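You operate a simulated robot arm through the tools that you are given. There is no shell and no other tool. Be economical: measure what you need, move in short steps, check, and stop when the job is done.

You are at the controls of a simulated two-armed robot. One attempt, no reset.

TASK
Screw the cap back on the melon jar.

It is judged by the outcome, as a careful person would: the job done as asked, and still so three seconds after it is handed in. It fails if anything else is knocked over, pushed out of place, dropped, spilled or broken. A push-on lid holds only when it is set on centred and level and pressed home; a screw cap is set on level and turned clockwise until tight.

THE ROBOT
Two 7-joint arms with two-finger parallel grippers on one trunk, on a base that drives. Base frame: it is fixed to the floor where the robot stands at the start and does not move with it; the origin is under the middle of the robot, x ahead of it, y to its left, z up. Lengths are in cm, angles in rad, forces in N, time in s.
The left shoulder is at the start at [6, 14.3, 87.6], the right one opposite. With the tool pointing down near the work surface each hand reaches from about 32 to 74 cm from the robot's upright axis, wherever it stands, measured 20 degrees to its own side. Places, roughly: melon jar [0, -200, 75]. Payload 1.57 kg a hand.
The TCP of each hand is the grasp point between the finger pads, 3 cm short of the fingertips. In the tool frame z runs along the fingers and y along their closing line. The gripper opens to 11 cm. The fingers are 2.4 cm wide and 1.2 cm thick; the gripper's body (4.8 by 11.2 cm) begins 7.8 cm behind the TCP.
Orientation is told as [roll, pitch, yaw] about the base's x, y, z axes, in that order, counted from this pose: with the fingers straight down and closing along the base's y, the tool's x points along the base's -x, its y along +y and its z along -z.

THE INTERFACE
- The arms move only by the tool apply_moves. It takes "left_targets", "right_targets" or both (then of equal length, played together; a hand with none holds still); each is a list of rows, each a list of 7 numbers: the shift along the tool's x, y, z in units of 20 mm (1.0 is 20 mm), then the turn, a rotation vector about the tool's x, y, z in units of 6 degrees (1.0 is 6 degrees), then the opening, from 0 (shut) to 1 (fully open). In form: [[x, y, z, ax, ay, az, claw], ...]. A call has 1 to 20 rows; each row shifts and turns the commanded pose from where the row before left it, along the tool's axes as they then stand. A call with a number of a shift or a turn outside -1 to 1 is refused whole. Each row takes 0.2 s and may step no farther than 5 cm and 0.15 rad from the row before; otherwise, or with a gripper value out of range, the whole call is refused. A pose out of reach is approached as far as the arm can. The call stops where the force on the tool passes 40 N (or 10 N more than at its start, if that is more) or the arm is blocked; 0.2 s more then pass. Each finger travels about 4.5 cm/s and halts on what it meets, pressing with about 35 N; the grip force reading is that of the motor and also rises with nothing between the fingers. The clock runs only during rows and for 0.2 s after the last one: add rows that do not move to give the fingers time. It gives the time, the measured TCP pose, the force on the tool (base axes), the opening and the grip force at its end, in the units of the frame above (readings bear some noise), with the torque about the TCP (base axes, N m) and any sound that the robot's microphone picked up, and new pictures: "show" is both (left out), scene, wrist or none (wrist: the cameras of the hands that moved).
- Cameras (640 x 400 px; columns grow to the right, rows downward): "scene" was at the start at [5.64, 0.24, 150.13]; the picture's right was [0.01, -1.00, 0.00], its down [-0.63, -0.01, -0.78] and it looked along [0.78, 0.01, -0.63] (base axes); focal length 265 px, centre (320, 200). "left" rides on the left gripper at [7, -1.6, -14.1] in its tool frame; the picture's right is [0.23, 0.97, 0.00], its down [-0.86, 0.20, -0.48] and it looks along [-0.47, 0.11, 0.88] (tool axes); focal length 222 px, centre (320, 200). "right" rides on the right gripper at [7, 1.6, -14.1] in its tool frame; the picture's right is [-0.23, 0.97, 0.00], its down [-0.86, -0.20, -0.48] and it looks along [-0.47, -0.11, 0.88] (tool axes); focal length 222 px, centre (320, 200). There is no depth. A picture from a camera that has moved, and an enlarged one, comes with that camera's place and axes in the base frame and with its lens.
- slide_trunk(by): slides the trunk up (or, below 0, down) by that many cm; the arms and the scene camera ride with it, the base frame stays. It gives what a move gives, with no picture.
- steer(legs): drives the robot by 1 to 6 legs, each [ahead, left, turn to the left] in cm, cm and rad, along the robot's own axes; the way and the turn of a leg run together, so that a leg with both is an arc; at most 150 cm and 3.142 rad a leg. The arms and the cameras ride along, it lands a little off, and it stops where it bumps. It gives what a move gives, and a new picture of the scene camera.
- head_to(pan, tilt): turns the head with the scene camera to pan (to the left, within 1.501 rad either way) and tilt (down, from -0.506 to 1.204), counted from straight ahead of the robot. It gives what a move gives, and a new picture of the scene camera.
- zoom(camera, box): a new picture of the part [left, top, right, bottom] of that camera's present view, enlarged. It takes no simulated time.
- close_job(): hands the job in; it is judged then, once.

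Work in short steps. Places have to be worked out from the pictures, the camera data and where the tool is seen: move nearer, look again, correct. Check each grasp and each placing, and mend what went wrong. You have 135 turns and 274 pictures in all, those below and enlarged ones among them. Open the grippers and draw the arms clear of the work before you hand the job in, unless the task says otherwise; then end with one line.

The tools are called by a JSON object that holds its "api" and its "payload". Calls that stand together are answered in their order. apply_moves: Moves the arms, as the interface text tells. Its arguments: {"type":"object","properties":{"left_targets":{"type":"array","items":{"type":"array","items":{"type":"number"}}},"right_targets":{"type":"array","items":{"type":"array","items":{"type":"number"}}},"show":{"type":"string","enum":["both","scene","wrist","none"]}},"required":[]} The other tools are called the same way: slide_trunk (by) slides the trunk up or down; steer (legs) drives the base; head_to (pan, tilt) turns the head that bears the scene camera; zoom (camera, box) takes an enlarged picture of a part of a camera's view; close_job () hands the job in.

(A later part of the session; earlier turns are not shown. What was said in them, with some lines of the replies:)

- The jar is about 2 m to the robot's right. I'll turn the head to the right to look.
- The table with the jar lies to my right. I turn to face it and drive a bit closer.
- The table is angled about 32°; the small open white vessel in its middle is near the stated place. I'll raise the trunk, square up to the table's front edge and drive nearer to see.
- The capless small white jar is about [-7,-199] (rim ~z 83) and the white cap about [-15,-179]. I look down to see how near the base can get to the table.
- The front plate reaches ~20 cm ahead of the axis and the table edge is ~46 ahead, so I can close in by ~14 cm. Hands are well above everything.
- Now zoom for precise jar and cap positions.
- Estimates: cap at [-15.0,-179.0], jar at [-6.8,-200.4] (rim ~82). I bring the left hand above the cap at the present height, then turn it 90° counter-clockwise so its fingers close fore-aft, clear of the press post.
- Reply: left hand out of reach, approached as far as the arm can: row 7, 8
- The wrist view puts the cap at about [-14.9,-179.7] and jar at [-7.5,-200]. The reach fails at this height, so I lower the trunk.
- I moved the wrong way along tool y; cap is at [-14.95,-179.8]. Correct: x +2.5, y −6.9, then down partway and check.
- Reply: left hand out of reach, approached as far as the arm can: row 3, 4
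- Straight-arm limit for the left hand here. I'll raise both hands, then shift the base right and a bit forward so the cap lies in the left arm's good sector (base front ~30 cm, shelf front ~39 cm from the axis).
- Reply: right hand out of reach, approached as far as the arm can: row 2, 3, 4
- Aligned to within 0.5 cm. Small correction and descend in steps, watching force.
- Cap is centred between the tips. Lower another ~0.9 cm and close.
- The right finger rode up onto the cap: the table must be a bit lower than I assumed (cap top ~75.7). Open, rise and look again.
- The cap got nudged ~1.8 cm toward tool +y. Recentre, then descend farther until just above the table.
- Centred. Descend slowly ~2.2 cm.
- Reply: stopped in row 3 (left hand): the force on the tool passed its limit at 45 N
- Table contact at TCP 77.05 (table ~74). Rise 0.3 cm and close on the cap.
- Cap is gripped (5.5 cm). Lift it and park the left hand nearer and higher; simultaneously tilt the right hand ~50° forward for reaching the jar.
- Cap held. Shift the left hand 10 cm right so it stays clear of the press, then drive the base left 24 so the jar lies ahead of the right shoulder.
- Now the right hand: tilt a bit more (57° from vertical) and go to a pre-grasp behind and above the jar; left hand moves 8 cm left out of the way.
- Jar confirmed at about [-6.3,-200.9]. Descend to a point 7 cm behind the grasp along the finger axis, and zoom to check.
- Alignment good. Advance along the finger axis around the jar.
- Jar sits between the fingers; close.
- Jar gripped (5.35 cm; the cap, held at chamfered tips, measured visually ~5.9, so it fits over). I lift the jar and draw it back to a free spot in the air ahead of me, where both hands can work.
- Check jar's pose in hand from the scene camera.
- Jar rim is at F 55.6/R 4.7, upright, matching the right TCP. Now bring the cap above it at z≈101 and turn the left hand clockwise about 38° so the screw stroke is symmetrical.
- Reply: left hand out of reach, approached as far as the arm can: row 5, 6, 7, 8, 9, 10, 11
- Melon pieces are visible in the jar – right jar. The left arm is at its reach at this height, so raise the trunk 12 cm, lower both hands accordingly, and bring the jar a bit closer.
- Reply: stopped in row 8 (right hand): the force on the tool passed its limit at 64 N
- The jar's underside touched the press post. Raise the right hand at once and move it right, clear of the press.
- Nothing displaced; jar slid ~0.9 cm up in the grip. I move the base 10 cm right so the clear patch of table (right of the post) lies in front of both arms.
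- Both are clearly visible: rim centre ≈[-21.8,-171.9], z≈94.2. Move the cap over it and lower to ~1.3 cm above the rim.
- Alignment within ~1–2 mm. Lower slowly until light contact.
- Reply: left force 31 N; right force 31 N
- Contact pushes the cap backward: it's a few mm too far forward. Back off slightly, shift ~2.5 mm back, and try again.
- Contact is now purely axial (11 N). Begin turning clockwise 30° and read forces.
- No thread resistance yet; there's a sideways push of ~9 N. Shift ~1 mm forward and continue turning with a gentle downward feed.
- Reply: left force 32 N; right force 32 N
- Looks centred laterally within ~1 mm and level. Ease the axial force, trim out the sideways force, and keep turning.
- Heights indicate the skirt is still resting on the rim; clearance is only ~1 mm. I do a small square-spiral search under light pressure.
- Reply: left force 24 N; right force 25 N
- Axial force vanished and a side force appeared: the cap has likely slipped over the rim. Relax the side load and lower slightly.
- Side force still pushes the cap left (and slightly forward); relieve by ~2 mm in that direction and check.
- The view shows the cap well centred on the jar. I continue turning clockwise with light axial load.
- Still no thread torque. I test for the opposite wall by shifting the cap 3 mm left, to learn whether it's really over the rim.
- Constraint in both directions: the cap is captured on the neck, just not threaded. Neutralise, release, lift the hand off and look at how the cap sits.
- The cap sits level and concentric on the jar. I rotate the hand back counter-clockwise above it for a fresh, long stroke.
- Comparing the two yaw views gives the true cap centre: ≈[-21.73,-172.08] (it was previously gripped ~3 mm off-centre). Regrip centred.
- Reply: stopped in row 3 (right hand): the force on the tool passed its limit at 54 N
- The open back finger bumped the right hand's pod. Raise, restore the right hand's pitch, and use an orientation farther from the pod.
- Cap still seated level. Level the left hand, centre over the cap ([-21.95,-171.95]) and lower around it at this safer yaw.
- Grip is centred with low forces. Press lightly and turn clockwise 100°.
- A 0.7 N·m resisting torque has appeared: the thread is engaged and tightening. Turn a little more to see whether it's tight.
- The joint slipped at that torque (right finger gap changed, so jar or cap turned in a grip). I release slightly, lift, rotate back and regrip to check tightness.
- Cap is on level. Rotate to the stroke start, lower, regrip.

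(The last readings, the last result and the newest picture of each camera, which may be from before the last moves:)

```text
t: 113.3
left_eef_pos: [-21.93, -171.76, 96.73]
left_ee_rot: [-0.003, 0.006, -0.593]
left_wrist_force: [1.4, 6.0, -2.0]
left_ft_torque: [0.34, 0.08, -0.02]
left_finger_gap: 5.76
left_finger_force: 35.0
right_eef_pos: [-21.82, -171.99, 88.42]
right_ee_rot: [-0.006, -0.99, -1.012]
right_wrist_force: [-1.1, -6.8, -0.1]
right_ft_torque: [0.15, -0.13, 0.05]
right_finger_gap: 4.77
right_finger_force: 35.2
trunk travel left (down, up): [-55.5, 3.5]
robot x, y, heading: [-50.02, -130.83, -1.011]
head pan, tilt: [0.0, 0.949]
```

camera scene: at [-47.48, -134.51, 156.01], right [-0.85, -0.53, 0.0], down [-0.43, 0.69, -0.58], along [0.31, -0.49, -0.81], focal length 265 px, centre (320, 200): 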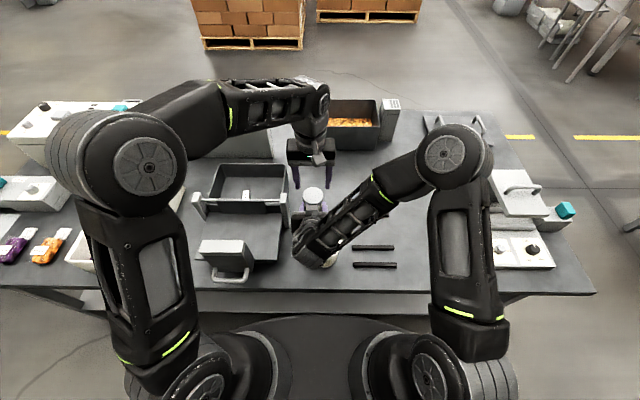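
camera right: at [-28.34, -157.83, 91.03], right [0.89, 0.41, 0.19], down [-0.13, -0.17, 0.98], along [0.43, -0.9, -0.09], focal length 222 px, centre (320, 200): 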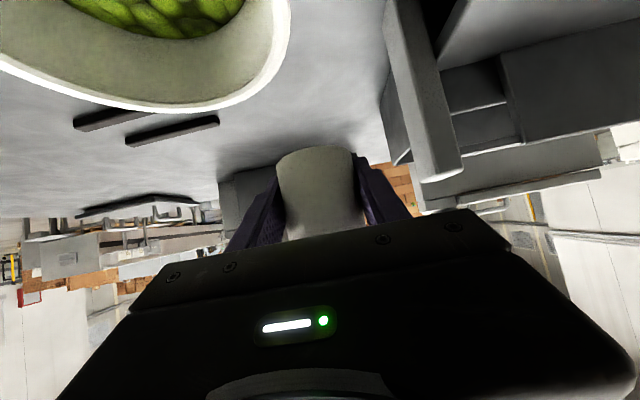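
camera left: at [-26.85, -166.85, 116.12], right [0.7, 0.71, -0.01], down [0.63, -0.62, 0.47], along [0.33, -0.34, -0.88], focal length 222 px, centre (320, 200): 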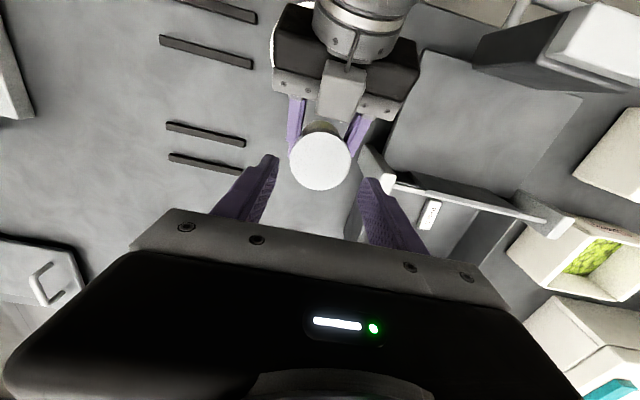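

The right gap is shrinking (4.77): the jar is creeping in the right grip. Look before doing more.

{"api": "zoom", "payload": {"camera": "right", "box": [200, 100, 440, 260]}}

{"api": "zoom", "payload": {"camera": "left", "box": [220, 70, 420, 230]}}

{"api": "zoom", "payload": {"camera": "scene", "box": [280, 160, 360, 220]}}

```text
2.50 times, centred on (320, 180) of right
camera zoom: at [-28.67, -157.75, 90.37], right [0.9, 0.41, 0.19], down [-0.13, -0.16, 0.98], along [0.43, -0.9, -0.09], focal length 555 px, centre (320, 250)
```

zoom: 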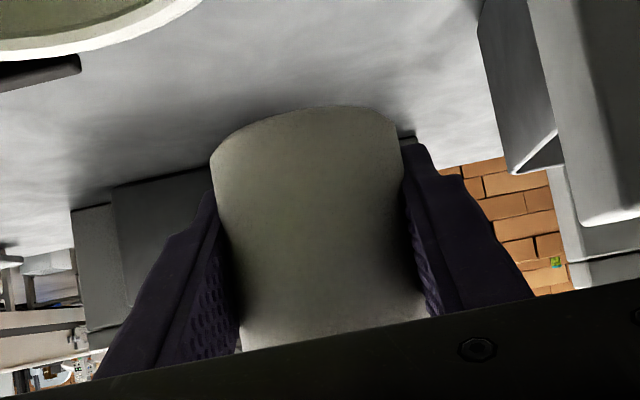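

```text
2.50 times, centred on (320, 150) of left
camera zoom: at [-28.51, -169.38, 111.03], right [0.36, 0.93, 0.0], down [0.82, -0.31, 0.47], along [0.44, -0.17, -0.88], focal length 555 px, centre (320, 325)
```

zoom: 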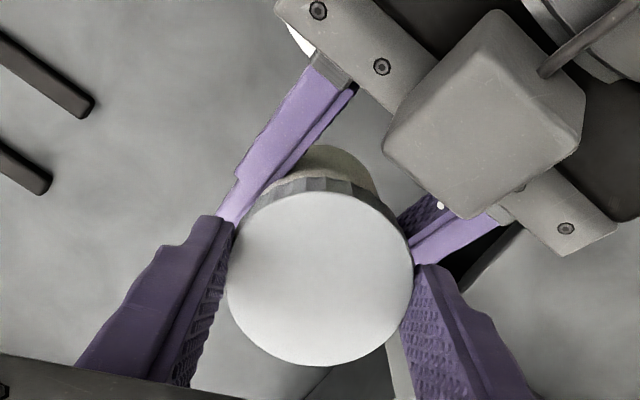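

```text
6.67 times, centred on (320, 190) of scene
camera zoom: at [-47.49, -134.51, 156.01], right [-0.85, -0.53, 0.0], down [-0.43, 0.69, -0.58], along [0.31, -0.49, -0.81], focal length 1764 px, centre (320, 267)
```

zoom: 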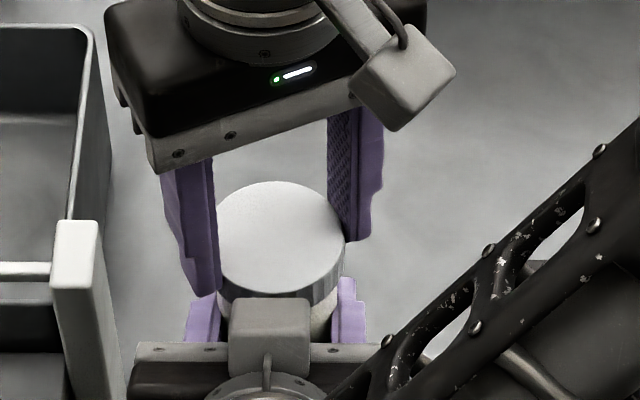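

Pictures show the right fingers hardly changed; take a fresh reading with a null move.

{"api": "apply_moves", "payload": {"left_targets": [[0, 0, 0, 0, 0, 0, 0.4]], "right_targets": [[0, 0, 0, 0, 0, 0, 0.35]], "show": "wrist"}}

{"api": "zoom", "payload": {"camera": "right", "box": [200, 100, 440, 260]}}

```text
t: 113.7
left_eef_pos: [-21.89, -171.85, 96.69]
left_ee_rot: [-0.003, 0.007, -0.593]
left_wrist_force: [-0.9, 8.6, -3.2]
left_ft_torque: [0.42, 0.07, -0.04]
left_finger_gap: 5.75
left_finger_force: 34.6
right_eef_pos: [-21.87, -171.98, 88.35]
right_ee_rot: [-0.006, -0.99, -1.012]
right_wrist_force: [-0.2, -7.1, 3.0]
right_ft_torque: [0.22, -0.06, 0.02]
right_finger_gap: 4.78
right_finger_force: 35.4
trunk travel left (down, up): [-55.5, 3.5]
robot x, y, heading: [-49.89, -131.01, -1.012]
head pan, tilt: [0.0, 0.949]
camera right: at [-28.67, -157.75, 90.37], right [0.9, 0.41, 0.19], down [-0.13, -0.16, 0.98], along [0.43, -0.9, -0.09], focal length 222 px, centre (320, 200)
camera left: at [-28.51, -169.4, 111.03], right [0.35, 0.94, 0.0], down [0.82, -0.31, 0.47], along [0.44, -0.17, -0.88], focal length 222 px, centre (320, 200)
```

right: 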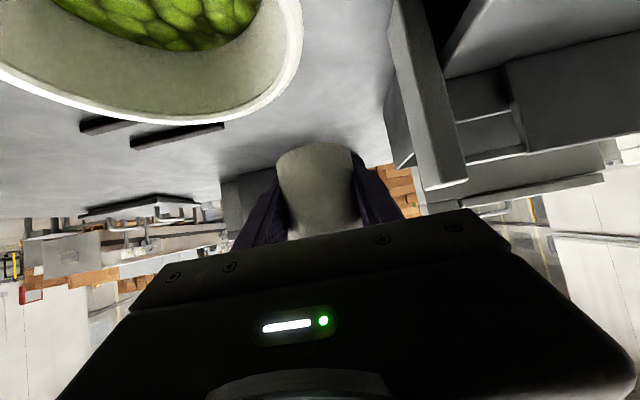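
left: 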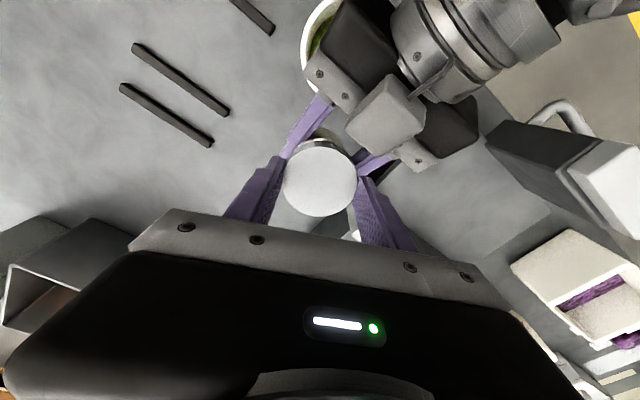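

```text
2.50 times, centred on (320, 180) of right
camera zoom: at [-28.67, -157.75, 90.37], right [0.9, 0.41, 0.19], down [-0.13, -0.16, 0.98], along [0.43, -0.9, -0.09], focal length 555 px, centre (320, 250)
```

zoom: 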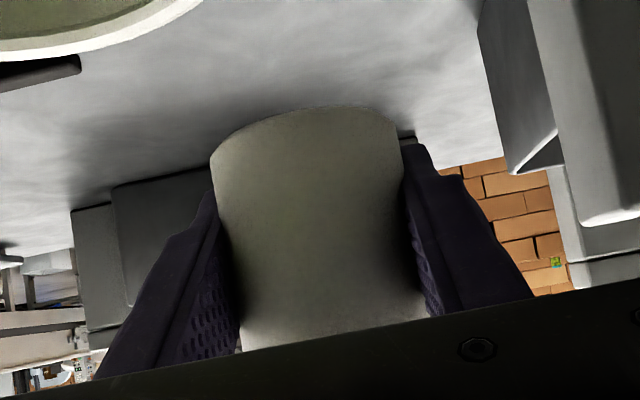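

The jar's shape evidently settled onto a flat between the pads (stable now). Continue clockwise and watch the torque.

{"api": "apply_moves", "payload": {"left_targets": [[0, 0, 0, 0, 0, 1, 0.4], [0, 0, 0, 0, 0, 1, 0.4], [0, 0, 0, 0, 0, 1, 0.4], [0, 0, 0, 0, 0, 0, 0.4]], "show": "none"}}

```text
t: 114.7
left_eef_pos: [-21.87, -171.88, 96.77]
left_ee_rot: [-0.005, 0.003, -0.907]
left_wrist_force: [2.8, 1.8, -8.3]
left_ft_torque: [0.22, -0.04, 0.79]
left_finger_gap: 5.53
left_finger_force: 34.6
right_eef_pos: [-21.86, -171.93, 88.32]
right_ee_rot: [-0.007, -0.988, -1.009]
right_wrist_force: [-2.0, -1.1, 7.1]
right_ft_torque: [-0.12, -0.17, -0.76]
right_finger_gap: 4.71
right_finger_force: 35.5
trunk travel left (down, up): [-55.5, 3.5]
robot x, y, heading: [-49.96, -130.89, -1.011]
head pan, tilt: [0.0, 0.949]
```

{"api": "apply_moves", "payload": {"left_targets": [[0, 0, 0, 0, 0, 1, 0.4], [0, 0, 0, 0, 0, 1, 0.4], [0, 0, 0, 0, 0, 1, 0.4], [0, 0, 0, 0, 0, 0, 0.4]], "show": "none"}}

{"api": "zoom", "payload": {"camera": "scene", "box": [280, 160, 360, 220]}}

```text
t: 115.7
left_eef_pos: [-21.85, -171.91, 96.89]
left_ee_rot: [-0.007, 0.002, -1.221]
left_wrist_force: [3.7, 4.0, -1.1]
left_ft_torque: [0.11, -0.16, 0.99]
left_finger_gap: 5.77
left_finger_force: 35.1
right_eef_pos: [-21.83, -171.96, 88.26]
right_ee_rot: [-0.007, -0.988, -1.012]
right_wrist_force: [-4.0, -3.8, 0.4]
right_ft_torque: [0.21, -0.21, -0.98]
right_finger_gap: 4.7
right_finger_force: 35.0
trunk travel left (down, up): [-55.5, 3.5]
robot x, y, heading: [-50.03, -130.47, -1.009]
head pan, tilt: [0.0, 0.949]
```

```text
6.67 times, centred on (320, 190) of scene
camera zoom: at [-47.49, -134.51, 156.01], right [-0.85, -0.53, 0.0], down [-0.43, 0.69, -0.58], along [0.31, -0.49, -0.81], focal length 1764 px, centre (320, 267)
```

zoom: 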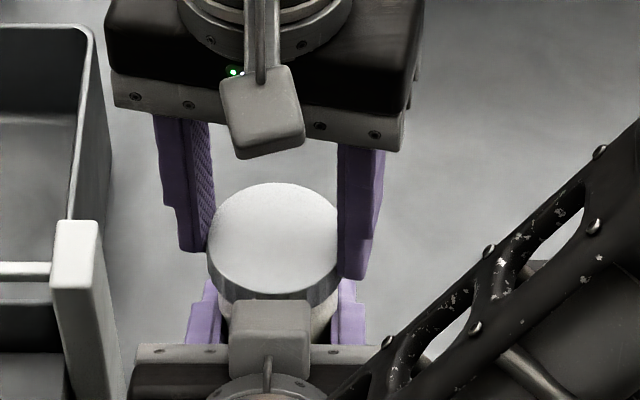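

Torque is ~1 N·m with no axial load, and the jar hasn't turned in the right grip: the cap is tight and the fingers are slipping. One more small turn to confirm.

{"api": "apply_moves", "payload": {"left_targets": [[0, 0, 0, 0, 0, 1, 0.4], [0, 0, 0, 0, 0, 1, 0.4], [0, 0, 0, 0, 0, 1, 0.4], [0, 0, 0, 0, 0, 0, 0.4]], "show": "none"}}

```text
t: 116.7
left_eef_pos: [-21.86, -171.86, 96.76]
left_ee_rot: [-0.006, -0.001, -1.533]
left_wrist_force: [7.1, 3.0, -0.2]
left_ft_torque: [0.06, -0.28, 1.14]
left_finger_gap: 5.77
left_finger_force: 34.6
right_eef_pos: [-21.92, -171.96, 88.3]
right_ee_rot: [-0.007, -0.986, -1.013]
right_wrist_force: [-7.4, -2.8, -1.5]
right_ft_torque: [0.19, -0.34, -1.09]
right_finger_gap: 4.77
right_finger_force: 34.7
trunk travel left (down, up): [-55.5, 3.5]
robot x, y, heading: [-49.88, -131.01, -1.01]
head pan, tilt: [0.0, 0.949]
```

{"api": "apply_moves", "payload": {"left_targets": [[0, 0, 0, 0, 0, 1, 0.4], [0, 0, 0, 0, 0, 1, 0.4], [0, 0, 0, 0, 0, 1, 0.4], [0, 0, 0, 0, 0, 1, 0.4], [0, 0, 0, 0, 0, 0, 0.4]], "show": "wrist"}}

{"api": "zoom", "payload": {"camera": "left", "box": [220, 70, 420, 230]}}

```text
t: 117.9
left_eef_pos: [-22.01, -171.84, 96.78]
left_ee_rot: [-0.008, -0.002, -1.956]
left_wrist_force: [10.3, 5.0, 1.9]
left_ft_torque: [0.1, -0.49, 0.88]
left_finger_gap: 5.47
left_finger_force: 35.6
right_eef_pos: [-21.88, -171.97, 88.43]
right_ee_rot: [-0.008, -0.988, -1.01]
right_wrist_force: [-10.6, -4.2, -2.1]
right_ft_torque: [0.25, -0.38, -0.9]
right_finger_gap: 4.8
right_finger_force: 34.9
trunk travel left (down, up): [-55.5, 3.5]
robot x, y, heading: [-50.07, -130.84, -1.009]
head pan, tilt: [0.0, 0.949]
camera left: at [-20.69, -164.87, 111.03], right [0.99, -0.15, -0.01], down [-0.13, -0.87, 0.48], along [-0.08, -0.47, -0.88], focal length 222 px, centre (320, 200)
```

left: 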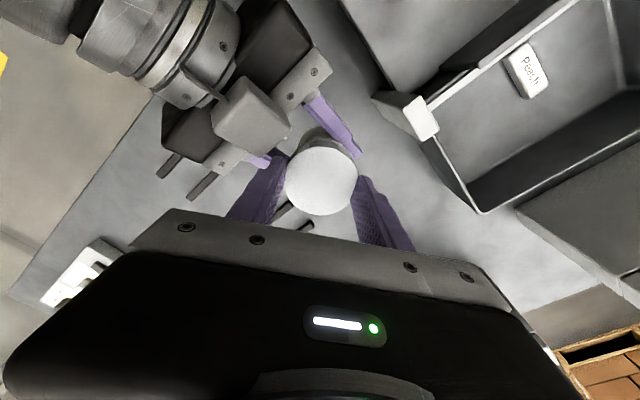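

```text
2.50 times, centred on (320, 150) of left
camera zoom: at [-20.69, -164.87, 111.03], right [0.99, -0.15, -0.01], down [-0.13, -0.87, 0.48], along [-0.08, -0.47, -0.88], focal length 555 px, centre (320, 325)
```

zoom: 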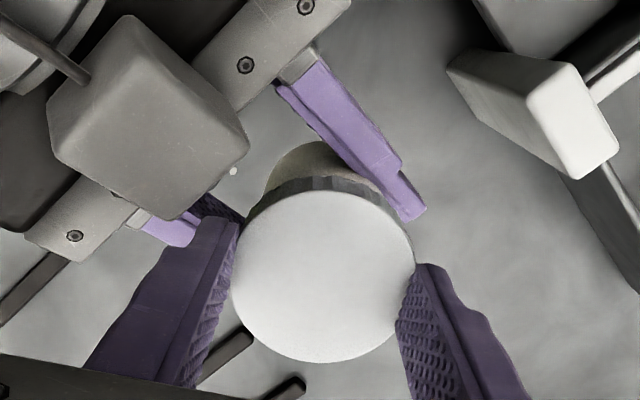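

The cap's facets are just cycling through my fingers at ~1 N·m: it is tight. Release, lift the left hand off and withdraw it.

{"api": "apply_moves", "payload": {"left_targets": [[0, 0, 0, 0, 0, -0.5, 0.4], [0, 0, 0, 0, 0, 0, 0.5], [0, 0, 0, 0, 0, 0, 0.6], [0, 0, 0, 0, 0, 0, 0.64], [0, 0, -0.5, 0, 0, 0, 0.64], [0, 0, -1, 0, 0, 0, 0.64], [0, 0, -1, 0, 0, 0, 0.64], [0, 0, -1, 0, 0, 0, 0.64], [0, 0, -0.5, 0, 0, 0, 0.64], [0.94, 0.3, 0, 0, 0, 0, 0.64], [0.94, 0.3, 0, 0, 0, 0, 0.64], [0.94, 0.3, 0, 0, 0, 0, 0.64], [0.94, 0.3, 0, 0, 0, 0, 0.64], [0.94, 0.3, 0, 0, 0, 0, 0.64], [0.94, 0.3, 0, 0, 0, 0, 0.64], [0.94, 0.3, 0, 0, 0, 0, 0.64], [0, 0, 0, 0, 0, 0, 0.64]]}}

{"api": "zoom", "payload": {"camera": "scene", "box": [280, 160, 360, 220]}}

```text
t: 121.5
left_eef_pos: [-13.52, -160.91, 104.78]
left_ee_rot: [-0.007, -0.001, -1.9]
left_wrist_force: [-0.2, -0.2, 0.1]
left_ft_torque: [0.0, -0.02, 0.0]
left_finger_gap: 7.04
left_finger_force: 0.0
right_eef_pos: [-21.85, -171.96, 88.37]
right_ee_rot: [-0.006, -0.988, -1.014]
right_wrist_force: [0.5, 0.3, -1.5]
right_ft_torque: [-0.03, -0.02, 0.01]
right_finger_gap: 4.64
right_finger_force: 35.1
trunk travel left (down, up): [-55.5, 3.5]
robot x, y, heading: [-49.74, -130.92, -1.011]
head pan, tilt: [0.0, 0.949]
camera scene: at [-47.49, -134.53, 156.01], right [-0.85, -0.53, 0.0], down [-0.43, 0.69, -0.58], along [0.31, -0.49, -0.81], focal length 265 px, centre (320, 200)
camera left: at [-12.72, -153.78, 118.96], right [0.99, -0.1, -0.01], down [-0.08, -0.87, 0.48], along [-0.05, -0.48, -0.88], focal length 222 px, centre (320, 200)
```

scene: 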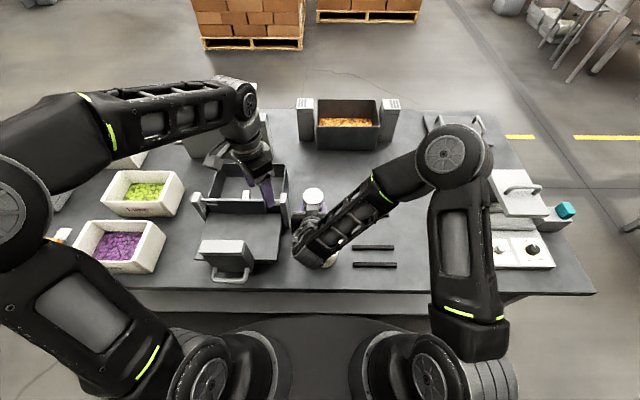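
left: 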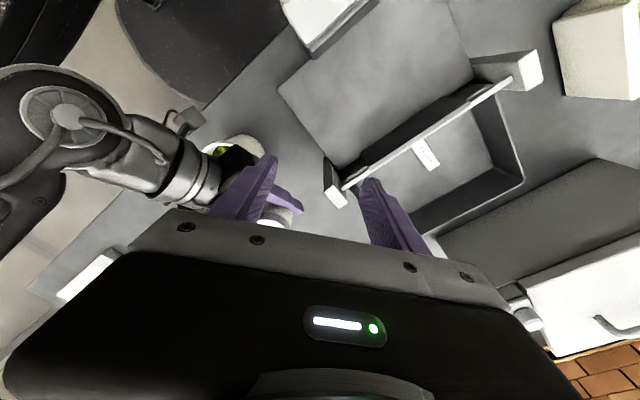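

```text
6.67 times, centred on (320, 190) of scene
camera zoom: at [-47.49, -134.53, 156.01], right [-0.85, -0.53, 0.0], down [-0.43, 0.69, -0.58], along [0.31, -0.49, -0.81], focal length 1764 px, centre (320, 267)
```

zoom: 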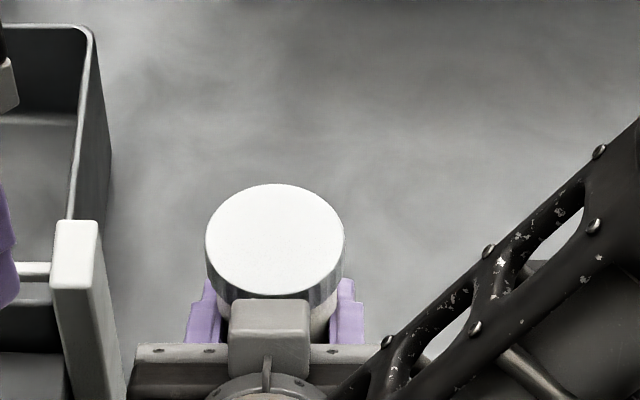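

Cap is on level and tight. Now carry the jar forward over the clear strip toward its original place.

{"api": "apply_moves", "payload": {"right_targets": [[-0.64, -0.083, 0.975, 0, 0, 0, 0.3], [-0.64, -0.083, 0.975, 0, 0, 0, 0.3], [-0.64, -0.083, 0.975, 0, 0, 0, 0.3], [-0.64, -0.083, 0.975, 0, 0, 0, 0.3], [-0.64, -0.083, 0.975, 0, 0, 0, 0.3], [-0.64, -0.083, 0.975, 0, 0, 0, 0.3], [-0.64, -0.083, 0.975, 0, 0, 0, 0.3], [-0.64, -0.083, 0.975, 0, 0, 0, 0.3], [-0.64, -0.083, 0.975, 0, 0, 0, 0.3], [-0.64, -0.083, 0.975, 0, 0, 0, 0.3], [-0.64, -0.083, 0.975, 0, 0, 0, 0.3], [-0.64, -0.083, 0.975, 0, 0, 0, 0.3], [0, 0, 0, 0, 0, 0, 0.3]]}}

{"api": "zoom", "payload": {"camera": "scene", "box": [270, 110, 370, 185]}}

```text
t: 124.3
left_eef_pos: [-13.61, -160.73, 104.81]
left_ee_rot: [-0.007, -0.004, -1.9]
left_wrist_force: [0.2, -0.4, -0.1]
left_ft_torque: [0.02, -0.02, -0.02]
left_finger_gap: 7.06
left_finger_force: 0.1
right_eef_pos: [-8.83, -196.75, 88.36]
right_ee_rot: [-0.007, -0.988, -1.012]
right_wrist_force: [0.4, -0.5, -0.8]
right_ft_torque: [0.0, -0.02, -0.01]
right_finger_gap: 4.65
right_finger_force: 35.1
trunk travel left (down, up): [-55.5, 3.5]
robot x, y, heading: [-49.95, -131.14, -1.009]
head pan, tilt: [0.0, 0.949]
camera scene: at [-47.49, -134.5, 156.01], right [-0.85, -0.53, 0.0], down [-0.43, 0.69, -0.58], along [0.31, -0.49, -0.81], focal length 265 px, centre (320, 200)
camera right: at [-15.68, -182.57, 90.34], right [0.89, 0.41, 0.19], down [-0.13, -0.16, 0.98], along [0.43, -0.9, -0.09], focal length 222 px, centre (320, 200)
```

scene: 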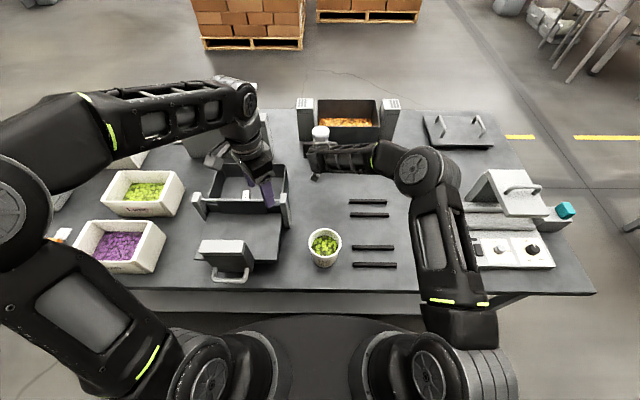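
right: 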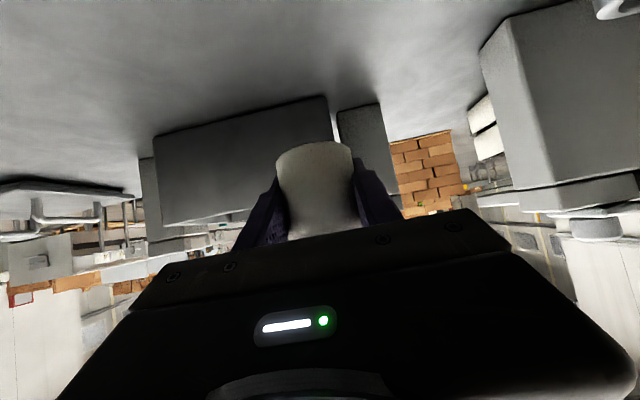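

```text
5.33 times, centred on (320, 148) of scene
camera zoom: at [-47.49, -134.5, 156.01], right [-0.85, -0.53, 0.0], down [-0.43, 0.69, -0.58], along [0.31, -0.49, -0.81], focal length 1411 px, centre (320, 480)
```

zoom: 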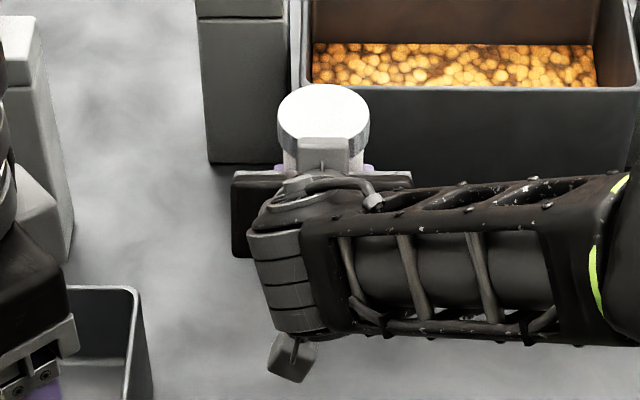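

Reach is fine. Move the last 4.5 cm forward while lowering to TCP z≈80.

{"api": "apply_moves", "payload": {"right_targets": [[0.38, 0, 0.7, 0, 0, 0, 0.3], [0.38, 0, 0.7, 0, 0, 0, 0.3], [0.38, 0, 0.7, 0, 0, 0, 0.3], [0.38, 0, 0.7, 0, 0, 0, 0.3], [0.38, 0, 0.7, 0, 0, 0, 0.3], [0.38, 0, 0.7, 0, 0, 0, 0.3], [0, 0, 0, 0, 0, 0, 0.3]]}}

```text
t: 125.9
left_eef_pos: [-13.58, -160.74, 104.76]
left_ee_rot: [-0.006, -0.003, -1.901]
left_wrist_force: [-0.4, 0.5, 0.6]
left_ft_torque: [-0.01, 0.0, 0.0]
left_finger_gap: 7.03
left_finger_force: 0.1
right_eef_pos: [-6.62, -200.63, 79.94]
right_ee_rot: [-0.007, -0.99, -1.011]
right_wrist_force: [-0.6, -0.5, -0.8]
right_ft_torque: [-0.01, 0.01, -0.02]
right_finger_gap: 4.64
right_finger_force: 35.0
trunk travel left (down, up): [-55.5, 3.5]
robot x, y, heading: [-49.79, -131.0, -1.009]
head pan, tilt: [0.0, 0.949]
camera scene: at [-47.49, -134.5, 156.01], right [-0.85, -0.53, 0.0], down [-0.43, 0.69, -0.58], along [0.31, -0.49, -0.81], focal length 265 px, centre (320, 200)
camera right: at [-13.35, -186.48, 81.88], right [0.89, 0.41, 0.19], down [-0.13, -0.16, 0.98], along [0.43, -0.9, -0.09], focal length 222 px, centre (320, 200)
```

scene: 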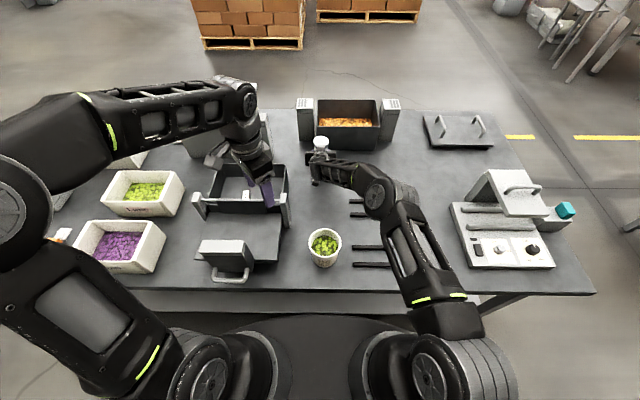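
right: 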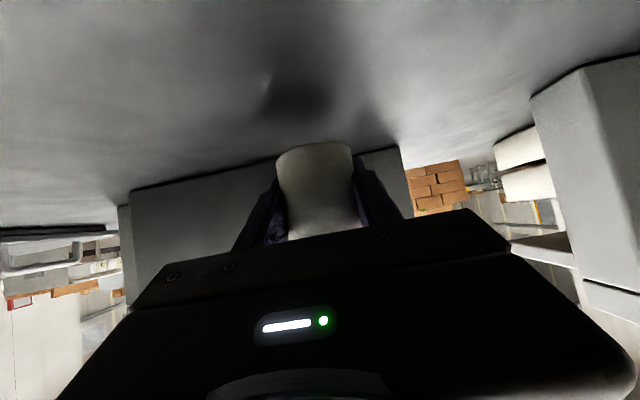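

{"api": "apply_moves", "payload": {"right_targets": [[0.25, 0, 0.165, 0, 0, 0, 0.3], [0.25, 0, 0.165, 0, 0, 0, 0.3], [0.21, 0, 0.137, 0, 0, 0, 0.3], [0.1, 0, 0.066, 0, 0, 0, 0.3], [0, 0, 0, 0, 0, 0, 0.3]], "show": "wrist"}}

```text
t: 127.1
left_eef_pos: [-13.51, -160.83, 104.56]
left_ee_rot: [-0.007, -0.003, -1.901]
left_wrist_force: [0.3, -0.4, 0.1]
left_ft_torque: [0.03, 0.02, 0.02]
left_finger_gap: 7.05
left_finger_force: 0.1
right_eef_pos: [-6.56, -200.65, 78.05]
right_ee_rot: [-0.007, -0.99, -1.012]
right_wrist_force: [0.0, 0.6, -0.6]
right_ft_torque: [0.03, 0.03, -0.03]
right_finger_gap: 4.62
right_finger_force: 35.5
trunk travel left (down, up): [-55.5, 3.5]
robot x, y, heading: [-49.67, -130.9, -1.013]
head pan, tilt: [0.0, 0.949]
camera right: at [-13.37, -186.49, 79.96], right [0.89, 0.41, 0.19], down [-0.13, -0.16, 0.98], along [0.43, -0.9, -0.09], focal length 222 px, centre (320, 200)
```

right: 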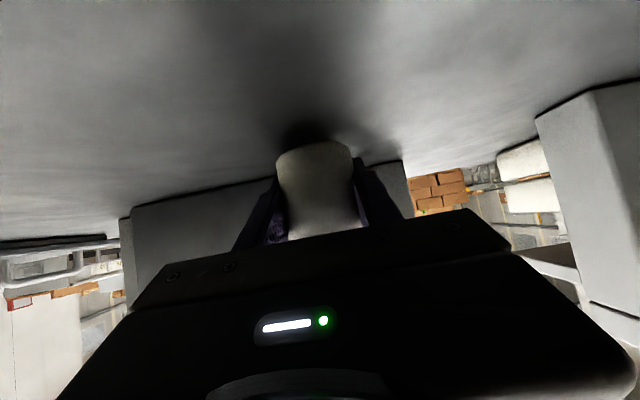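

{"api": "apply_moves", "payload": {"right_targets": [[0.105, 0, 0.069, 0, 0, 0, 0.3], [0.105, 0, 0.069, 0, 0, 0, 0.3], [0.084, 0, 0.055, 0, 0, 0, 0.3], [0, 0, 0, 0, 0, 0, 0.3]], "show": "none"}}

```text
t: 128.1
left_eef_pos: [-13.57, -160.84, 104.8]
left_ee_rot: [-0.007, -0.003, -1.9]
left_wrist_force: [-0.4, 0.0, -0.3]
left_ft_torque: [0.01, -0.03, 0.01]
left_finger_gap: 7.07
left_finger_force: 0.0
right_eef_pos: [-6.44, -200.75, 77.31]
right_ee_rot: [-0.007, -0.988, -1.013]
right_wrist_force: [0.7, 0.4, -1.2]
right_ft_torque: [-0.03, 0.01, 0.03]
right_finger_gap: 4.68
right_finger_force: 34.7
trunk travel left (down, up): [-55.5, 3.5]
robot x, y, heading: [-49.68, -131.09, -1.008]
head pan, tilt: [0.0, 0.949]
```

{"api": "apply_moves", "payload": {"right_targets": [[0.084, 0, 0.055, 0, 0, 0, 0.3], [0.084, 0, 0.055, 0, 0, 0, 0.3], [0, 0, 0, 0, 0, 0, 0.3]], "show": "wrist"}}

```text
t: 128.9
left_eef_pos: [-13.62, -160.76, 104.59]
left_ee_rot: [-0.007, -0.004, -1.901]
left_wrist_force: [-0.4, 0.0, 0.3]
left_ft_torque: [0.0, 0.0, 0.01]
left_finger_gap: 7.07
left_finger_force: 0.0
right_eef_pos: [-6.59, -200.75, 76.92]
right_ee_rot: [-0.007, -0.989, -1.011]
right_wrist_force: [-0.7, 0.4, -0.3]
right_ft_torque: [-0.03, -0.03, -0.03]
right_finger_gap: 4.61
right_finger_force: 35.4
trunk travel left (down, up): [-55.5, 3.5]
robot x, y, heading: [-49.84, -131.0, -1.008]
head pan, tilt: [0.0, 0.949]
camera right: at [-13.4, -186.48, 78.87], right [0.89, 0.41, 0.19], down [-0.13, -0.16, 0.98], along [0.43, -0.9, -0.09], focal length 222 px, centre (320, 200)
```

right: 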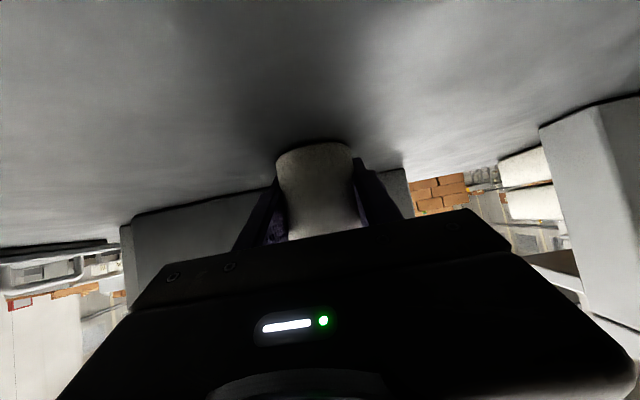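

Almost down; two more tiny steps.

{"api": "apply_moves", "payload": {"right_targets": [[0.063, 0, 0.041, 0, 0, 0, 0.3], [0.063, 0, 0.041, 0, 0, 0, 0.3], [0, 0, 0, 0, 0, 0, 0.3]], "show": "none"}}

{"api": "zoom", "payload": {"camera": "right", "box": [230, 110, 410, 240]}}

```text
t: 129.7
left_eef_pos: [-13.55, -160.75, 104.76]
left_ee_rot: [-0.005, -0.002, -1.901]
left_wrist_force: [-0.7, 0.3, -1.2]
left_ft_torque: [0.02, 0.0, 0.01]
left_finger_gap: 7.02
left_finger_force: 0.1
right_eef_pos: [-6.49, -200.67, 76.92]
right_ee_rot: [-0.005, -0.992, -1.015]
right_wrist_force: [-0.4, -1.2, 11.1]
right_ft_torque: [0.22, -0.13, 0.0]
right_finger_gap: 4.64
right_finger_force: 34.9
trunk travel left (down, up): [-55.5, 3.5]
robot x, y, heading: [-50.03, -131.09, -1.006]
head pan, tilt: [0.0, 0.949]
```

```text
3.08 times, centred on (320, 175) of right
camera zoom: at [-13.38, -186.48, 78.79], right [0.89, 0.41, 0.19], down [-0.13, -0.16, 0.98], along [0.43, -0.9, -0.09], focal length 684 px, centre (320, 277)
```

zoom: 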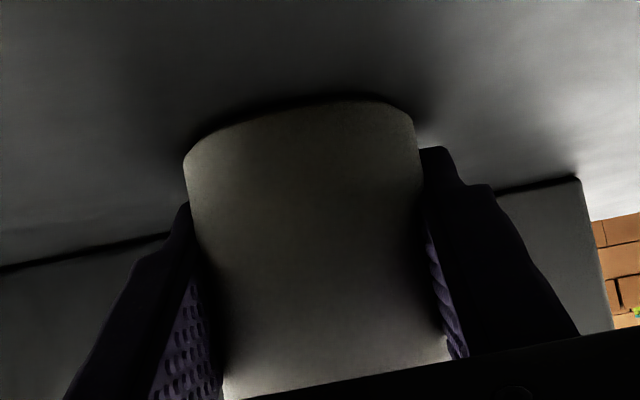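

Jar is on the table (11 N contact). Open the right fingers slowly and back away along the finger axis.

{"api": "apply_moves", "payload": {"right_targets": [[0, 0, 0, 0, 0, 0, 0.45], [0, 0, 0, 0, 0, 0, 0.55], [0, 0, 0, 0, 0, 0, 0.65], [0, 0, 0, 0, 0, 0, 0.72], [0, 0, 0, 0, 0, 0, 0.75], [0, 0, 0, 0, 0, 0, 0.75]], "show": "wrist"}}

{"api": "zoom", "payload": {"camera": "scene", "box": [280, 115, 360, 190]}}

```text
t: 131.1
left_eef_pos: [-13.71, -160.8, 104.8]
left_ee_rot: [-0.004, -0.004, -1.9]
left_wrist_force: [0.1, -0.8, 0.2]
left_ft_torque: [-0.04, 0.01, -0.02]
left_finger_gap: 7.05
left_finger_force: 0.1
right_eef_pos: [-6.56, -200.52, 76.62]
right_ee_rot: [-0.005, -0.99, -1.013]
right_wrist_force: [-7.3, 2.3, 8.5]
right_ft_torque: [0.13, -0.21, 0.21]
right_finger_gap: 7.78
right_finger_force: 0.1
trunk travel left (down, up): [-55.5, 3.5]
robot x, y, heading: [-49.78, -131.01, -1.007]
head pan, tilt: [0.0, 0.949]
camera right: at [-13.44, -186.35, 78.64], right [0.89, 0.41, 0.19], down [-0.13, -0.16, 0.98], along [0.43, -0.9, -0.09], focal length 222 px, centre (320, 200)
```

right: 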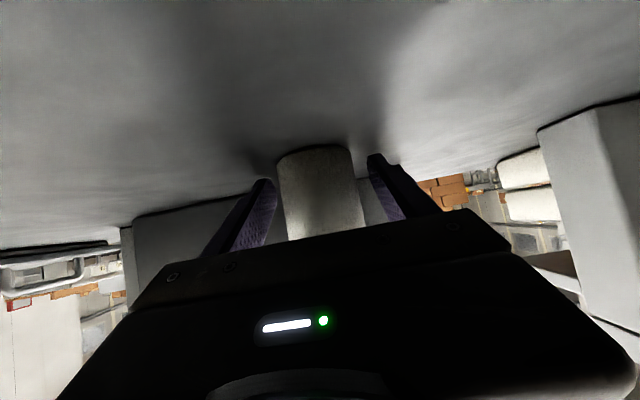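

```text
5.33 times, centred on (320, 152) of scene
camera zoom: at [-47.63, -134.38, 156.01], right [-0.85, -0.53, 0.0], down [-0.43, 0.69, -0.58], along [0.31, -0.49, -0.81], focal length 1411 px, centre (320, 453)
```

zoom: 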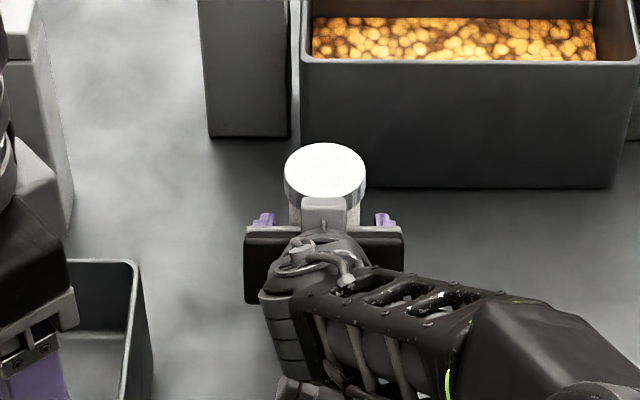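

Jar stands with the cap on. Ease up slightly and withdraw along the finger axis.

{"api": "apply_moves", "payload": {"right_targets": [[-0.08, 0, -0.05, 0, 0, 0, 0.75], [-0.05, 0, -0.4, 0, 0, 0, 0.75], [0, 0, -0.7, 0, 0, 0, 0.75], [0, 0, -0.8, 0, 0, 0, 0.75], [0, 0, -0.9, 0, 0, 0, 0.75], [0, 0, -0.9, 0, 0, 0, 0.75], [0, 0, -0.9, 0, 0, 0, 0.75], [0, 0, -0.9, 0, 0, 0, 0.75], [-0.5, 0, -0.9, 0, 0, 0, 0.75], [-0.5, 0, -0.9, 0, 0, 0, 0.75], [-0.5, 0, -0.9, 0, 0, 0, 0.75], [0, 0, 0, 0, 0, 0, 0.75]]}}

{"api": "zoom", "payload": {"camera": "scene", "box": [290, 125, 350, 170]}}

{"api": "zoom", "payload": {"camera": "right", "box": [220, 20, 420, 180]}}

```text
t: 133.7
left_eef_pos: [-13.46, -160.84, 104.79]
left_ee_rot: [-0.006, -0.002, -1.901]
left_wrist_force: [0.4, 0.8, -0.3]
left_ft_torque: [-0.01, 0.0, -0.01]
left_finger_gap: 7.05
left_finger_force: 0.0
right_eef_pos: [-12.91, -190.42, 88.33]
right_ee_rot: [-0.006, -0.989, -1.013]
right_wrist_force: [-0.5, -0.5, 0.2]
right_ft_torque: [0.02, 0.01, -0.03]
right_finger_gap: 8.27
right_finger_force: 0.1
trunk travel left (down, up): [-55.5, 3.5]
robot x, y, heading: [-49.82, -130.59, -1.013]
head pan, tilt: [0.0, 0.949]
camera scene: at [-47.47, -134.52, 156.01], right [-0.85, -0.53, 0.0], down [-0.43, 0.69, -0.58], along [0.31, -0.49, -0.81], focal length 265 px, centre (320, 200)
camera right: at [-19.76, -176.19, 90.34], right [0.89, 0.41, 0.19], down [-0.13, -0.16, 0.98], along [0.43, -0.9, -0.09], focal length 222 px, centre (320, 200)
```

scene: 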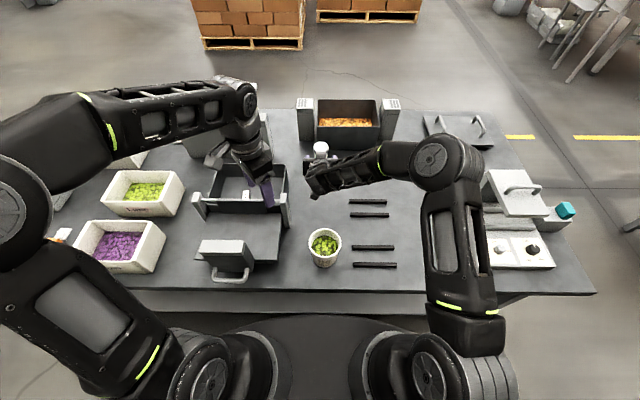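
right: 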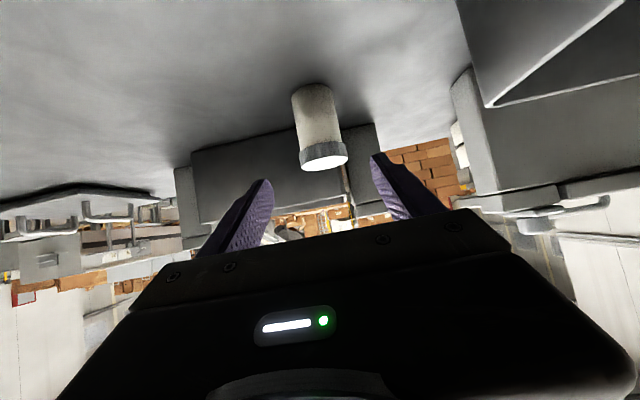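

```text
8.89 times, centred on (320, 148) of scene
camera zoom: at [-47.47, -134.52, 156.01], right [-0.85, -0.53, 0.0], down [-0.43, 0.69, -0.58], along [0.31, -0.49, -0.81], focal length 2352 px, centre (320, 667)
```

zoom: 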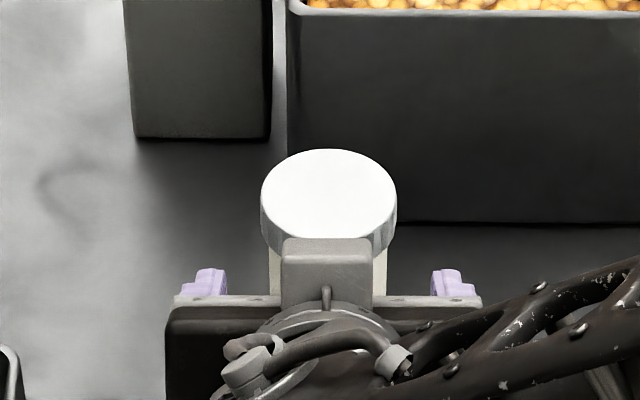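

```text
2.50 times, centred on (320, 100) of right
camera zoom: at [-19.76, -176.19, 90.34], right [0.89, 0.41, 0.19], down [-0.13, -0.16, 0.98], along [0.43, -0.9, -0.09], focal length 555 px, centre (320, 450)
```

zoom: 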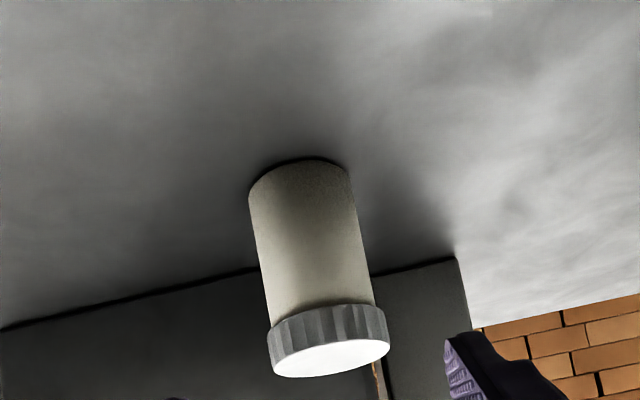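

The jar is standing with its cap on, but by my measurement the cap overlaps the rim only slightly. I move the right hand aside to inspect closely.

{"api": "apply_moves", "payload": {"right_targets": [[-0.4, -0.9, -0.6, 0, 0, 0, 0.75], [-0.4, -0.9, -0.6, 0, 0, 0, 0.75], [-0.4, -0.9, -0.6, 0, 0, 0, 0.75], [-0.4, -0.9, -0.6, 0, 0, 0, 0.75], [0, -0.9, -0.6, 0, 0, 0, 0.75], [0, -0.9, -0.6, 0, 0, 0, 0.75], [0, 0, 0, 0, 0, 0, 0.75]], "show": "scene"}}

{"api": "zoom", "payload": {"camera": "scene", "box": [300, 130, 342, 172]}}

```text
t: 135.3
left_eef_pos: [-13.55, -160.78, 104.7]
left_ee_rot: [-0.007, -0.004, -1.901]
left_wrist_force: [0.4, -0.6, 0.5]
left_ft_torque: [0.0, 0.01, -0.03]
left_finger_gap: 7.07
left_finger_force: 0.1
right_eef_pos: [-24.34, -192.52, 95.01]
right_ee_rot: [-0.005, -0.99, -1.012]
right_wrist_force: [-0.2, -0.5, 0.4]
right_ft_torque: [-0.02, 0.06, 0.01]
right_finger_gap: 8.26
right_finger_force: 0.0
trunk travel left (down, up): [-55.5, 3.5]
robot x, y, heading: [-49.92, -131.21, -1.014]
head pan, tilt: [0.0, 0.949]
camera scene: at [-47.46, -134.5, 156.01], right [-0.85, -0.53, 0.0], down [-0.43, 0.69, -0.58], along [0.31, -0.49, -0.81], focal length 265 px, centre (320, 200)
```

scene: 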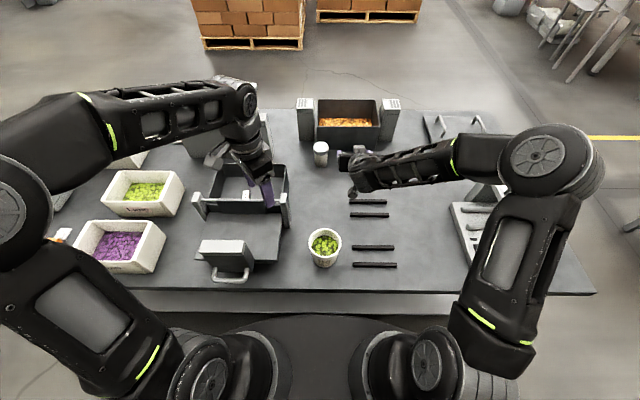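

```text
9.52 times, centred on (321, 151) of scene
camera zoom: at [-47.46, -134.5, 156.01], right [-0.85, -0.53, 0.0], down [-0.43, 0.69, -0.58], along [0.31, -0.49, -0.81], focal length 2520 px, centre (310, 667)
```

zoom: 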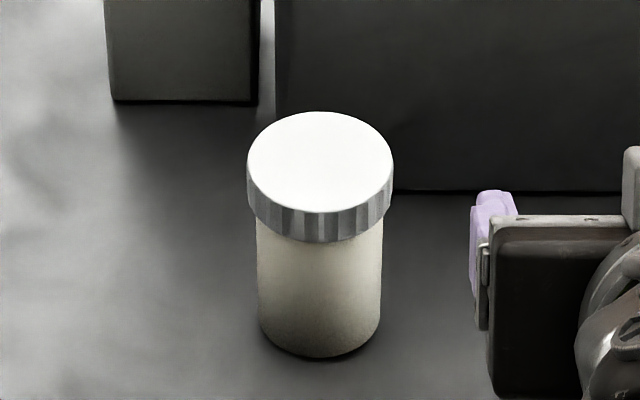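

Inspection: the cap is level, concentric, and in the pre-slip strokes it ran down freely ~0.25 cm before stopping hard at ~1 N·m – tight. Nothing else moved. Open the grippers and back the robot off.

{"api": "apply_moves", "payload": {"left_targets": [[0, 0, -0.5, 0, 0, 0, 0.9], [0, 0, -0.5, 0, 0, 0, 1], [0, 0, 0, 0, 0, 0, 1]], "right_targets": [[-0.4, 0, -0.6, 0, 0, 0, 0.9], [-0.4, 0, -0.6, 0, 0, 0, 1], [0, 0, 0, 0, 0, 0, 1]], "show": "none"}}

{"api": "steer", "payload": {"legs": [[-30, 0, 0]]}}

```text
t: 136.1
left_eef_pos: [-13.58, -160.81, 106.77]
left_ee_rot: [-0.007, -0.003, -1.9]
left_wrist_force: [0.4, 0.8, -0.6]
left_ft_torque: [0.02, -0.01, 0.03]
left_finger_gap: 11.02
left_finger_force: 0.0
right_eef_pos: [-24.86, -191.55, 97.72]
right_ee_rot: [-0.005, -0.987, -1.012]
right_wrist_force: [-0.1, 0.4, 0.9]
right_ft_torque: [0.01, -0.02, -0.01]
right_finger_gap: 11.0
right_finger_force: 0.1
trunk travel left (down, up): [-55.5, 3.5]
robot x, y, heading: [-49.85, -131.23, -1.01]
head pan, tilt: [0.0, 0.949]
```

```text
t: 138.2
left_eef_pos: [-29.53, -135.35, 106.76]
left_ee_rot: [-0.008, -0.003, -1.899]
left_wrist_force: [-0.6, -0.3, 0.5]
left_ft_torque: [-0.02, 0.02, 0.02]
left_finger_gap: 11.03
left_finger_force: 0.0
right_eef_pos: [-40.67, -166.16, 97.58]
right_ee_rot: [-0.007, -0.99, -1.012]
right_wrist_force: [-0.7, 0.2, -0.6]
right_ft_torque: [-0.02, 0.02, -0.03]
right_finger_gap: 11.0
right_finger_force: 0.1
trunk travel left (down, up): [-55.5, 3.5]
robot x, y, heading: [-65.76, -105.66, -1.011]
head pan, tilt: [0.0, 0.949]
camera scene: at [-63.5, -109.01, 156.01], right [-0.85, -0.53, 0.0], down [-0.43, 0.69, -0.58], along [0.31, -0.49, -0.81], focal length 265 px, centre (320, 200)
```

scene: 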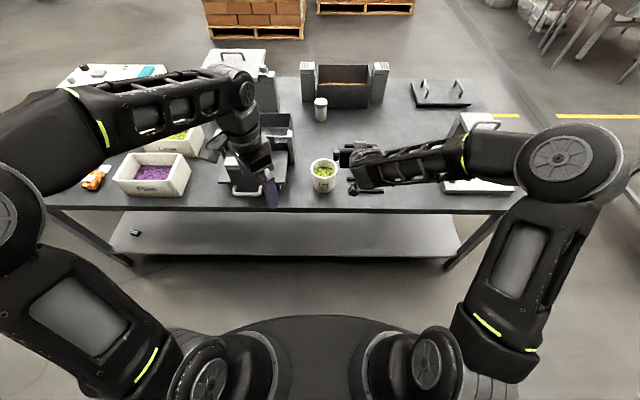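

Everything stands undisturbed, the jar is capped and both hands are clear. Handing in.

{"api": "close_job", "payload": {}}

```text
The job is handed in.
```

The melon jar's cap is screwed on: it sits level and centred, it stopped hard at about 1 N·m, and the jar is back about where it stood. The skirt overlaps the rim by only about 0.3 cm. I took the hard stop as tight and did not pull-test it. While in my hand, the jar bumped the peach press post once, at 64 N; nothing looks moved in the pictures.
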